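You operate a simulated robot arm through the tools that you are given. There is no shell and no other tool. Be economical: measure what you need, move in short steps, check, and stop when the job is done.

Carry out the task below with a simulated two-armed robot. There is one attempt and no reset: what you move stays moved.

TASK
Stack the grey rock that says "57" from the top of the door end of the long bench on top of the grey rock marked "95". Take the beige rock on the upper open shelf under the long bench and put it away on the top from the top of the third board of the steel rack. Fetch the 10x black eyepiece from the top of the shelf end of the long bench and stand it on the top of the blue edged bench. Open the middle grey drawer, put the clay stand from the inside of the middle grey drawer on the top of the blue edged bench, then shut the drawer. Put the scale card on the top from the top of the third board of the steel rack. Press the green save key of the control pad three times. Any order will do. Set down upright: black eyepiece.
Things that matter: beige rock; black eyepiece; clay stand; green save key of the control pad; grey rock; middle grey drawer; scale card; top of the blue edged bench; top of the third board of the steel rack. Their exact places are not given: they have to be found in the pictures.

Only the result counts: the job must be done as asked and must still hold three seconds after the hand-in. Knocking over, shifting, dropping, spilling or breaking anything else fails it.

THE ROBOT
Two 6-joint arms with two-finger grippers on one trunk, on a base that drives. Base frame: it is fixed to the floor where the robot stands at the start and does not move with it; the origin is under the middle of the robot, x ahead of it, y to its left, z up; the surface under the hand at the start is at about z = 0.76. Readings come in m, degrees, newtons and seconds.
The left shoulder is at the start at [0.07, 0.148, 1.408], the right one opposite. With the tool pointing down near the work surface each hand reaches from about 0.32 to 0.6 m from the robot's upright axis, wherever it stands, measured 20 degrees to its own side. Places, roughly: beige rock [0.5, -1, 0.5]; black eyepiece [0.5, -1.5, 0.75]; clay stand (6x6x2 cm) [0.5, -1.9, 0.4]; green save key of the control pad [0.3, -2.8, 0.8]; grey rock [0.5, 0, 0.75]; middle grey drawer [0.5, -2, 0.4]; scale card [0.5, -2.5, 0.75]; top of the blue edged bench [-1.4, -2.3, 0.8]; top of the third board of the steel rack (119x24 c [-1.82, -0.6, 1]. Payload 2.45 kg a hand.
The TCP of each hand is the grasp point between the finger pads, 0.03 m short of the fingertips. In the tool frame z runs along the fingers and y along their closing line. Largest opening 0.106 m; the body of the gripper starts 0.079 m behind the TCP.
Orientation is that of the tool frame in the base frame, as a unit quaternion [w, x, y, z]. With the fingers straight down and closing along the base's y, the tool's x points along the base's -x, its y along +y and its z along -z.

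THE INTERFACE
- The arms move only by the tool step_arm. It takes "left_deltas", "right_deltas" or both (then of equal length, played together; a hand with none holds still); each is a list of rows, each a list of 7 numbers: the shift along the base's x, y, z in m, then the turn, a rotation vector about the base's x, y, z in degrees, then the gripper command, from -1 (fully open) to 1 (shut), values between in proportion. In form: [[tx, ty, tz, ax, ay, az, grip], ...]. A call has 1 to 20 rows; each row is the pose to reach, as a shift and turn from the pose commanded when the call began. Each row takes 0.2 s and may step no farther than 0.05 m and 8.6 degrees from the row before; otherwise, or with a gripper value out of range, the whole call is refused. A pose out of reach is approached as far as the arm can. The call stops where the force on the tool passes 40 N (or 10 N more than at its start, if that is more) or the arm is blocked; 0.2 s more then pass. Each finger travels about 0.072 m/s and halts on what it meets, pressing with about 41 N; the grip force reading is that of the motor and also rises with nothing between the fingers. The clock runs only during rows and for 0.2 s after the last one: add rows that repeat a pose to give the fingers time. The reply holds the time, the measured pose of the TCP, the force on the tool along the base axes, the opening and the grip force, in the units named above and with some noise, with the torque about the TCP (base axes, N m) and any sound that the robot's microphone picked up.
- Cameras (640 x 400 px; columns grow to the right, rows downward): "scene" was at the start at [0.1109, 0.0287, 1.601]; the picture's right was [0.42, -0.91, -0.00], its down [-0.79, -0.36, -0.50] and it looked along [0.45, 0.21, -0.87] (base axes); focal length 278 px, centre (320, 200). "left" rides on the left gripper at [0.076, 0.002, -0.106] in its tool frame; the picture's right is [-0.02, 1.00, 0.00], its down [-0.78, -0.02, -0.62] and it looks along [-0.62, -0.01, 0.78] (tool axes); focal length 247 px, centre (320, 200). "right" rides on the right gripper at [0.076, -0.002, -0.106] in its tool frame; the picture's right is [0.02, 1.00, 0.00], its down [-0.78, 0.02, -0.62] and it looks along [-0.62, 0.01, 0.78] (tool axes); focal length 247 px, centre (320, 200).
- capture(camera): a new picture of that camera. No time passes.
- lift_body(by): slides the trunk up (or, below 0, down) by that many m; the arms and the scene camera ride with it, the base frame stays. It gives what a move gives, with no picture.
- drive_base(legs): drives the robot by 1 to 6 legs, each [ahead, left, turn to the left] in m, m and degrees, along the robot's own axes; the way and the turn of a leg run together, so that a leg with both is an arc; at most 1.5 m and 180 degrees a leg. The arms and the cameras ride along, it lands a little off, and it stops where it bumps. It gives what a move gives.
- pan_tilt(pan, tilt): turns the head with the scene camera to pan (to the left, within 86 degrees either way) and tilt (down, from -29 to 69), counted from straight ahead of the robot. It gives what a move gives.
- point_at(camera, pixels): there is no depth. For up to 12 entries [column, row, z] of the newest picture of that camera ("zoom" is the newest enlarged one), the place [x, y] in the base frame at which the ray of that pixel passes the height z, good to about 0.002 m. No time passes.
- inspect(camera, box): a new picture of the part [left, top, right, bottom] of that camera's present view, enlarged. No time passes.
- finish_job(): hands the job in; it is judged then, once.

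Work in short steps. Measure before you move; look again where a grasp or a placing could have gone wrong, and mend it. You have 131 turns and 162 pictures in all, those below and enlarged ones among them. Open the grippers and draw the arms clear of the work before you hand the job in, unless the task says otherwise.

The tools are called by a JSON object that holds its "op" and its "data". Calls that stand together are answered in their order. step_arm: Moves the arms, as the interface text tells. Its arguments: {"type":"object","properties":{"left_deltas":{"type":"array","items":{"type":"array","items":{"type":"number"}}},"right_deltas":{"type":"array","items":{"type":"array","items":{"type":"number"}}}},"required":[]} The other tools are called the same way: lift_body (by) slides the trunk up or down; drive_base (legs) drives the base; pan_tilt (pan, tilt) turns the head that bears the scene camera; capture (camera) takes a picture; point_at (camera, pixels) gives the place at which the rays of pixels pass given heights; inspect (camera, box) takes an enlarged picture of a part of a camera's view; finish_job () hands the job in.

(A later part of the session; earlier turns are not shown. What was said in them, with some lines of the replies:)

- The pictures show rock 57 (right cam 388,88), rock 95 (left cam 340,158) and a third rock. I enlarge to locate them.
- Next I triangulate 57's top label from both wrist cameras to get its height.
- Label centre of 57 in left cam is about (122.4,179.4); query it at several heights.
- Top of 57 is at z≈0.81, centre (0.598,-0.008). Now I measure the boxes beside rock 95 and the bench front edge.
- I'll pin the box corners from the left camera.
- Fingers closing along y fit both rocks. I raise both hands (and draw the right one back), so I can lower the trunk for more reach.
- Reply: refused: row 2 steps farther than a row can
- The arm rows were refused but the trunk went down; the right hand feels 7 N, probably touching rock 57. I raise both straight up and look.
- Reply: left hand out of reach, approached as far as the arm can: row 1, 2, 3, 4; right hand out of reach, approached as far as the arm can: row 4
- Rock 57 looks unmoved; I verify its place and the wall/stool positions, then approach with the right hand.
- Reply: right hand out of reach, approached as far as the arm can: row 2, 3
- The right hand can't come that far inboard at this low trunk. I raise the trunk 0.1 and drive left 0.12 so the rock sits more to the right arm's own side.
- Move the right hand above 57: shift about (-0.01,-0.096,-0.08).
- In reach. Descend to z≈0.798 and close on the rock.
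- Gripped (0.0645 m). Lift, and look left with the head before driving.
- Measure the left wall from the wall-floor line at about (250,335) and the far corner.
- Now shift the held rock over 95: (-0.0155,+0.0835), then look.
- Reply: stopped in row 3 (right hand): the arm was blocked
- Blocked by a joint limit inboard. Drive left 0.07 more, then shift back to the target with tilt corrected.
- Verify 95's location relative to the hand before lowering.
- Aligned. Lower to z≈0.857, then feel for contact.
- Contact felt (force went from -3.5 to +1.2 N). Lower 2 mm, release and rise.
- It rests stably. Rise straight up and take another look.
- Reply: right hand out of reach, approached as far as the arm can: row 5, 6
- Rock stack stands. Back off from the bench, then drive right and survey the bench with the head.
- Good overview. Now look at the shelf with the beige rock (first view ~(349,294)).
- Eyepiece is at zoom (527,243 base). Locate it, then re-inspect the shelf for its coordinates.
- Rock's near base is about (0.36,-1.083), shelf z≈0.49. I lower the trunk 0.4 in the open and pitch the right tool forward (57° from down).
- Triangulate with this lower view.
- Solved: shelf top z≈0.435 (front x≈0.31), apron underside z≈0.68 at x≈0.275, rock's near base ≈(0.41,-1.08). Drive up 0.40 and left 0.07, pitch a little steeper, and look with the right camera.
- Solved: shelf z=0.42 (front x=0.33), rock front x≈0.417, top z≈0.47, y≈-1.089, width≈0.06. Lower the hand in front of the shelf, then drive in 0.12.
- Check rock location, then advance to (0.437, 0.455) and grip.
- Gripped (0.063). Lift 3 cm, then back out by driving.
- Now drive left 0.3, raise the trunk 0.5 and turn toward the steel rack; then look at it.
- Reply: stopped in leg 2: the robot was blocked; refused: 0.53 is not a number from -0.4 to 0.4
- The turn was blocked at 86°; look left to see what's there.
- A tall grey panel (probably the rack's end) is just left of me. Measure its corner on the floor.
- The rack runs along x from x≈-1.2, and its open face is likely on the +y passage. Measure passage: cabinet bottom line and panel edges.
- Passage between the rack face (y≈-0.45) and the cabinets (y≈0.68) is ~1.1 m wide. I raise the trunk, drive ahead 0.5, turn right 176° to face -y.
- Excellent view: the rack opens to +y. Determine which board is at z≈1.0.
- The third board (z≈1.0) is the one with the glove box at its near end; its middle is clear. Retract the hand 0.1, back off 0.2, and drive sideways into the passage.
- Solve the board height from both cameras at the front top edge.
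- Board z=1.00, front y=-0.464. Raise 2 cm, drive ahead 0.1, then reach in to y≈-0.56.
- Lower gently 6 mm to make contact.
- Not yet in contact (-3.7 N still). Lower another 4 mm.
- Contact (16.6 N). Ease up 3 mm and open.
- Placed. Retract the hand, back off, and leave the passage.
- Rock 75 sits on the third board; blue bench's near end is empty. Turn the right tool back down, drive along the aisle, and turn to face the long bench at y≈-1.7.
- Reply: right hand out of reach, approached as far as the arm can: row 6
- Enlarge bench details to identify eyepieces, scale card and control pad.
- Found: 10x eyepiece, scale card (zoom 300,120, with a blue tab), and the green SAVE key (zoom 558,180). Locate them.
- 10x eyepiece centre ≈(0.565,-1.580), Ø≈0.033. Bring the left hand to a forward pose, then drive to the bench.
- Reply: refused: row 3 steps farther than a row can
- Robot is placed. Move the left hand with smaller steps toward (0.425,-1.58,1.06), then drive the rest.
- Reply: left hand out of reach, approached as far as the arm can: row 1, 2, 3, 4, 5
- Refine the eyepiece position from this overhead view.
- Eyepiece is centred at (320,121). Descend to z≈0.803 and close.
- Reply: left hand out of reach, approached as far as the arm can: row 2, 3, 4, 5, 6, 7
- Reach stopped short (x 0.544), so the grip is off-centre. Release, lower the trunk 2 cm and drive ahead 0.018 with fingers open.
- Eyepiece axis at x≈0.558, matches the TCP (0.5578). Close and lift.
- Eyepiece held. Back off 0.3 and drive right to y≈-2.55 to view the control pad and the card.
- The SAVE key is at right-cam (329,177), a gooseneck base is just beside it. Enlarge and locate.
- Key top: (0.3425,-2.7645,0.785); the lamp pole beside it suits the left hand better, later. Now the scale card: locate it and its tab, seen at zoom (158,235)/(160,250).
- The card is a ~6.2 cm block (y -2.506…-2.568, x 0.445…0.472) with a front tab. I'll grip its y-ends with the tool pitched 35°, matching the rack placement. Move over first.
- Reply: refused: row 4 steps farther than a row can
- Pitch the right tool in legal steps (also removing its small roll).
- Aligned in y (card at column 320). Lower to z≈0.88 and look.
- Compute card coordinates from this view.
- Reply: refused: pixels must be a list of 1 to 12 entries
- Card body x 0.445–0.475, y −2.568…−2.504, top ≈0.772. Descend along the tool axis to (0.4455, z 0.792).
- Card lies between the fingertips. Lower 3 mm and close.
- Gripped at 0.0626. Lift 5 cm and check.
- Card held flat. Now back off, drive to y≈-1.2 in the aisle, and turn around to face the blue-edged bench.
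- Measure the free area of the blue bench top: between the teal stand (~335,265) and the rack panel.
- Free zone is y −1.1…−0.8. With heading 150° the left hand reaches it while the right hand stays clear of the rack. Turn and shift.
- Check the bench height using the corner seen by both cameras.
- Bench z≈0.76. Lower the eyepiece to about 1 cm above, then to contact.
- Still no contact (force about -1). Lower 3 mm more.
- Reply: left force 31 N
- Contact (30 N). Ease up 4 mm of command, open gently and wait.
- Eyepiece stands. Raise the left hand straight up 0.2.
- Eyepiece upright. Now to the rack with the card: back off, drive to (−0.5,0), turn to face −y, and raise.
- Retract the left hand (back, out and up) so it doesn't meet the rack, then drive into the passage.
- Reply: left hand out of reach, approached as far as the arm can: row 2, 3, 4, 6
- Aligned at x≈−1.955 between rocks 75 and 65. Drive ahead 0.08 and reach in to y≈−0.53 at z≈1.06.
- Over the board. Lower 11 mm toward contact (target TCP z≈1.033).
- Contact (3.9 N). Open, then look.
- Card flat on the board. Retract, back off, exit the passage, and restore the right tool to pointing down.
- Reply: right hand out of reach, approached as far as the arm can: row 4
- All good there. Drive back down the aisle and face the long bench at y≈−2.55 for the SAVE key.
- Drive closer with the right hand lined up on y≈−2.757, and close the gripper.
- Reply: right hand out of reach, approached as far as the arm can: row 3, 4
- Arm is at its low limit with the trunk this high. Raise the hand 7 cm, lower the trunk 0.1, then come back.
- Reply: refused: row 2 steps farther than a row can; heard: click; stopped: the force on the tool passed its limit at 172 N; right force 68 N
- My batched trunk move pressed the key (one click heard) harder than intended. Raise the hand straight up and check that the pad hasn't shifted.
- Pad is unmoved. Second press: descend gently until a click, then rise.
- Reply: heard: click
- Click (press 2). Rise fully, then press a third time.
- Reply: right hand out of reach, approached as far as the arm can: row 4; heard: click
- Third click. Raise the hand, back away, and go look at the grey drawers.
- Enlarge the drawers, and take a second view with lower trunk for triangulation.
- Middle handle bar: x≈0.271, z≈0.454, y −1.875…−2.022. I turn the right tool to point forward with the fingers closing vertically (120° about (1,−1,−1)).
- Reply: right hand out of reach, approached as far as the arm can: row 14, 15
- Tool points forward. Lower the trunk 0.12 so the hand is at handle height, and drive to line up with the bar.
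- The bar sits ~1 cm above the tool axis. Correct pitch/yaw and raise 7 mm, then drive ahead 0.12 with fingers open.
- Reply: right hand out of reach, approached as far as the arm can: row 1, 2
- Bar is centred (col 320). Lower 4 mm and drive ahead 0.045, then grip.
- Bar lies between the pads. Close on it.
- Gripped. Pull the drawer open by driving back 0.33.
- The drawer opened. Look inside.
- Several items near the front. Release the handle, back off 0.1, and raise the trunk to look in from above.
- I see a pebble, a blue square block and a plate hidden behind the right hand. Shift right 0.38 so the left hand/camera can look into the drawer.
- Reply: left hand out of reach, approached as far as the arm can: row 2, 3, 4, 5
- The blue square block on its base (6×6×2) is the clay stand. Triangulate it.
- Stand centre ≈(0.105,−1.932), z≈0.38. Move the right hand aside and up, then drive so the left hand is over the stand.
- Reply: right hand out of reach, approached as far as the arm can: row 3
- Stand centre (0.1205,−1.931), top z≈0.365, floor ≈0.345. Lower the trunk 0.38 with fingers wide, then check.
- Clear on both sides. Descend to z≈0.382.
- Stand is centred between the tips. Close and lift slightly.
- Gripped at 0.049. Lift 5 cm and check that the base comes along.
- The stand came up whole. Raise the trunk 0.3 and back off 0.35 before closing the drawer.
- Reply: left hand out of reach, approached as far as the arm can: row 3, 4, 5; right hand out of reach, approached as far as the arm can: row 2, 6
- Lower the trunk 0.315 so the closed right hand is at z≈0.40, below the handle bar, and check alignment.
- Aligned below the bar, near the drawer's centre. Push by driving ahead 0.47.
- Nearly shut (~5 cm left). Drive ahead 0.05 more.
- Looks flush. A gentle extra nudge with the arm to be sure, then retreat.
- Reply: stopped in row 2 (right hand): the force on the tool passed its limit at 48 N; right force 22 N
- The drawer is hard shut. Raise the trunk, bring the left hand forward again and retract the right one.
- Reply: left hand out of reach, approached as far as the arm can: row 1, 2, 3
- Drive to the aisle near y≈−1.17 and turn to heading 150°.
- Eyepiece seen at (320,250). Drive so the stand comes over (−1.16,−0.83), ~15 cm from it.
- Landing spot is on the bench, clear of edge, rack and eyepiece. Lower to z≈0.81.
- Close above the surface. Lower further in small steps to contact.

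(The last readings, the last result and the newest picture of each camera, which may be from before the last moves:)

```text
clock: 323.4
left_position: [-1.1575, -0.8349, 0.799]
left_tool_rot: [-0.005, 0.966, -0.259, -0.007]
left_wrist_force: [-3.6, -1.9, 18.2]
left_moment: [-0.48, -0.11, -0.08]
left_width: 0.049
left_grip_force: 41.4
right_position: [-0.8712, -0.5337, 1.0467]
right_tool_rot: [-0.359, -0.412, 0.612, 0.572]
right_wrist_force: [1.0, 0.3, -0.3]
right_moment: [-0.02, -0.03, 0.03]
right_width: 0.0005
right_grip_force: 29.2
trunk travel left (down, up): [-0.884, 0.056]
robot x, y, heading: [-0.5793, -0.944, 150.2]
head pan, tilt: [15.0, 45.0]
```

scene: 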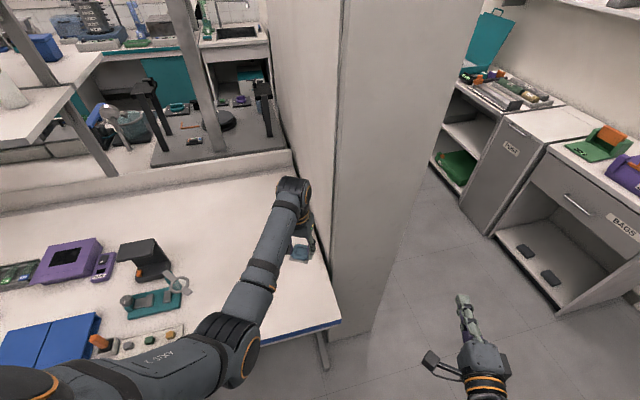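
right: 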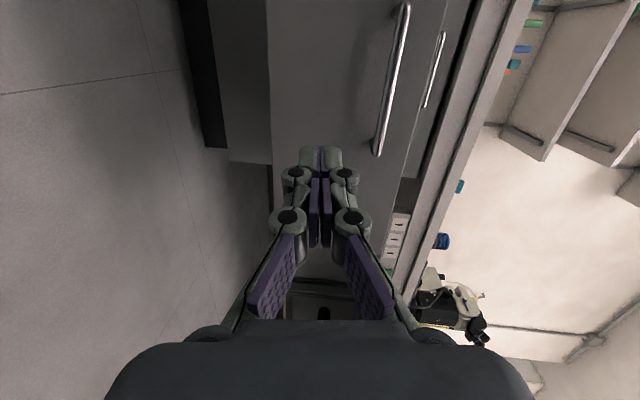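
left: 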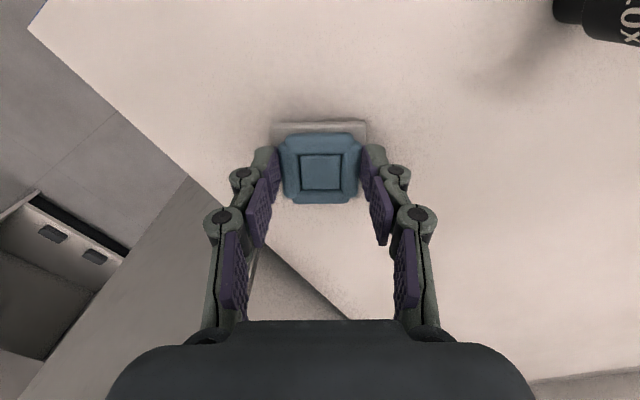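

Contact. Ease up 2 mm, open, then rise.

{"op": "step_arm", "data": {"left_deltas": [[0, 0, 0.002, 0, 0, 0, 0.6], [0, 0, 0.002, 0, 0, 0, 0], [0, 0, 0.002, 0, 0, 0, -0.4], [0, 0, 0.002, 0, 0, 0, -0.6], [0, 0, 0.002, 0, 0, 0, -0.6]]}}

{"op": "capture", "data": {"camera": "left"}}

```text
clock: 324.6
left_position: [-1.1556, -0.8347, 0.7991]
left_tool_rot: [-0.004, 0.966, -0.258, -0.004]
left_wrist_force: [-0.8, -0.1, 0.5]
left_moment: [0.0, 0.0, -0.01]
left_width: 0.0849
left_grip_force: 0.1
right_position: [-0.8723, -0.5336, 1.0443]
right_tool_rot: [-0.358, -0.412, 0.612, 0.572]
right_wrist_force: [0.3, 0.4, -0.4]
right_moment: [0.02, 0.0, 0.02]
right_width: 0.0
right_grip_force: 28.3
trunk travel left (down, up): [-0.884, 0.056]
robot x, y, heading: [-0.5848, -0.9401, 150.1]
head pan, tilt: [15.0, 45.0]
```

```text
25 pictures are left
```

left: 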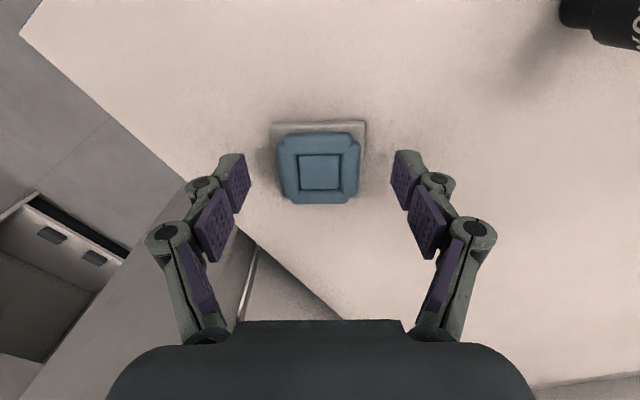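

Placed flat. Raise the left hand 0.2, open the right gripper, then back away.

{"op": "step_arm", "data": {"left_deltas": [[0, 0, 0.04, 0, 0, 0, -0.6], [0, 0, 0.08, 0, 0, 0, -0.6], [0, 0, 0.12, 0, 0, 0, -0.6], [0, 0, 0.16, 0, 0, 0, -0.6], [0, 0, 0.2, 0, 0, 0, -1]], "right_deltas": [[0, 0, 0, 0, 0, 0, 0.5], [0, 0, 0, 0, 0, 0, 0], [0, 0, 0, 0, 0, 0, -0.5], [0, 0, 0, 0, 0, 0, -1], [0, 0, 0, 0, 0, 0, -1]]}}

{"op": "drive_base", "data": {"legs": [[-0.25, 0, 0]]}}

{"op": "pan_tilt", "data": {"pan": 20, "tilt": 40}}

{"op": "capture", "data": {"camera": "scene"}}

{"op": "capture", "data": {"camera": "left"}}

```text
clock: 325.8
left_position: [-1.1539, -0.8354, 0.9967]
left_tool_rot: [-0.004, 0.966, -0.259, -0.004]
left_wrist_force: [-0.4, 0.0, 0.1]
left_moment: [-0.01, 0.02, -0.03]
left_width: 0.1059
left_grip_force: 0.0
right_position: [-0.8726, -0.5336, 1.0454]
right_tool_rot: [-0.358, -0.413, 0.612, 0.572]
right_wrist_force: [-0.4, 0.2, 0.0]
right_moment: [-0.03, -0.03, -0.01]
right_width: 0.106
right_grip_force: 0.0
trunk travel left (down, up): [-0.884, 0.056]
robot x, y, heading: [-0.5854, -0.9375, 150.2]
head pan, tilt: [15.0, 45.0]
```

```text
clock: 327.7
left_position: [-0.9346, -0.9627, 0.9958]
left_tool_rot: [-0.004, 0.966, -0.257, -0.002]
left_wrist_force: [0.1, 0.3, -0.5]
left_moment: [-0.01, 0.01, 0.01]
left_width: 0.106
left_grip_force: 0.0
right_position: [-0.6522, -0.6602, 1.0445]
right_tool_rot: [-0.358, -0.413, 0.612, 0.571]
right_wrist_force: [0.4, -0.2, 0.2]
right_moment: [-0.02, 0.05, -0.01]
right_width: 0.1058
right_grip_force: 0.1
trunk travel left (down, up): [-0.884, 0.056]
robot x, y, heading: [-0.356, -1.0724, 150.4]
head pan, tilt: [15.0, 45.0]
```

```text
clock: 328.3
left_position: [-0.9328, -0.9637, 0.9978]
left_tool_rot: [-0.005, 0.966, -0.257, -0.004]
left_wrist_force: [-0.2, -0.2, 0.1]
left_moment: [-0.01, -0.03, 0.0]
left_width: 0.1059
left_grip_force: 0.0
right_position: [-0.652, -0.6603, 1.0449]
right_tool_rot: [-0.359, -0.414, 0.611, 0.572]
right_wrist_force: [0.1, 0.1, 0.4]
right_moment: [-0.03, -0.02, 0.01]
right_width: 0.1063
right_grip_force: 0.0
trunk travel left (down, up): [-0.884, 0.056]
robot x, y, heading: [-0.3603, -1.0697, 150.1]
head pan, tilt: [20.0, 40.0]
```

```text
24 pictures are left
```

scene: 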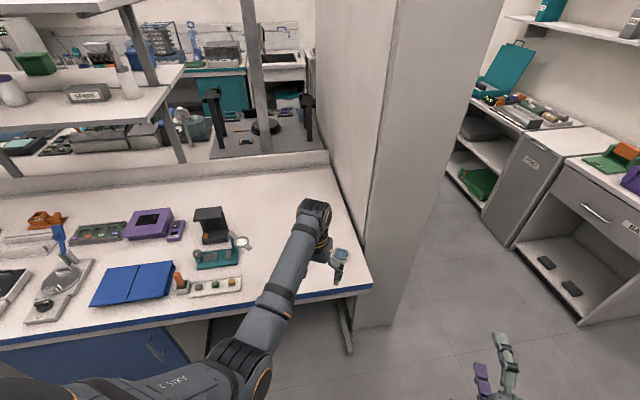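

```text
23 pictures are left
```

left: 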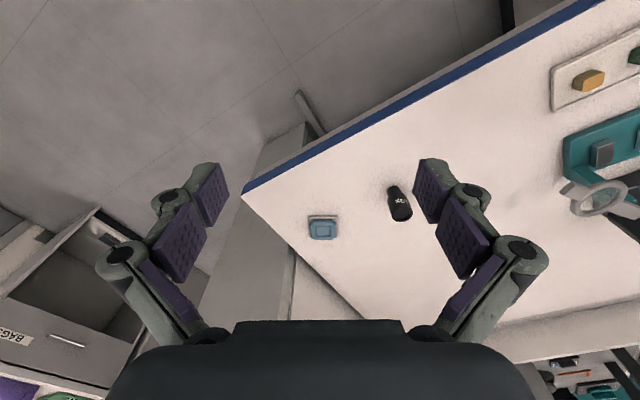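

Stand and eyepiece are in place. A last look at the rock stack: turn right 40° and pan.

{"op": "drive_base", "data": {"legs": [[0, 0, -35]]}}

{"op": "pan_tilt", "data": {"pan": -60, "tilt": 20}}

{"op": "capture", "data": {"camera": "scene"}}

```text
clock: 330.4
left_position: [-0.771, -0.6549, 0.9961]
left_tool_rot: [-0.006, 0.845, -0.535, -0.002]
left_wrist_force: [0.4, -1.1, -0.1]
left_moment: [0.02, -0.03, 0.02]
left_width: 0.106
left_grip_force: 0.1
right_position: [-0.3672, -0.5668, 1.0446]
right_tool_rot: [-0.17, -0.211, 0.706, 0.654]
right_wrist_force: [-0.8, 0.4, 1.5]
right_moment: [0.02, -0.01, 0.03]
right_width: 0.1059
right_grip_force: 0.0
trunk travel left (down, up): [-0.884, 0.056]
robot x, y, heading: [-0.3606, -1.069, 115.3]
head pan, tilt: [20.0, 40.0]
```

```text
clock: 331.9
left_position: [-0.7697, -0.6549, 0.9977]
left_tool_rot: [-0.006, 0.844, -0.536, -0.003]
left_wrist_force: [0.6, -0.6, -0.7]
left_moment: [0.01, 0.03, -0.03]
left_width: 0.1059
left_grip_force: 0.1
right_position: [-0.3668, -0.5663, 1.0455]
right_tool_rot: [-0.171, -0.21, 0.707, 0.653]
right_wrist_force: [-0.7, 0.7, -0.4]
right_moment: [0.03, 0.03, 0.02]
right_width: 0.1062
right_grip_force: 0.1
trunk travel left (down, up): [-0.884, 0.056]
robot x, y, heading: [-0.3605, -1.0686, 115.3]
head pan, tilt: [-60.0, 20.0]
```

```text
22 pictures are left
```

scene: 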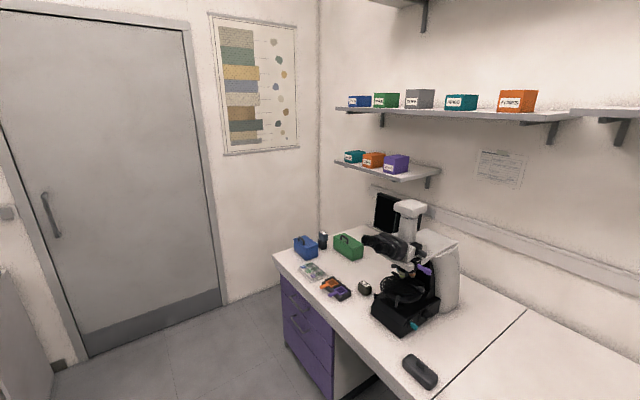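

The rock stack still stands at (322,240). Everything is done, both grippers are open and clear, so I hand in.

{"op": "finish_job", "data": {}}

```text
The job is handed in.
```

I completed every part of the task and handed the job in; the result has not come back yet.

- **Rocks:** "57" is stacked on "95" and was still standing in the last picture. The beige rock (marked "75") is on the third board of the steel rack.
- **Scale card:** it lies flat on the same board.
- **Black eyepiece (10x):** it stands upright on the blue edged bench.
- **Middle grey drawer and clay stand:** I took the clay stand to be the blue 6x6 cm block on a base, because the drawer also held a pebble and a plate. It is on the blue edged bench about 14 cm from the eyepiece, and the drawer is shut.
- **Green save key:** it was pressed three times, with a click heard each time. The first press was harder than intended, because lowering the trunk drove the hand into the key at 172 N. The pad did not move and the key still clicked on the next two presses.

Early on, the right hand also seems to have brushed rock "57" lightly (about 7 N) before I picked it up, without moving it.
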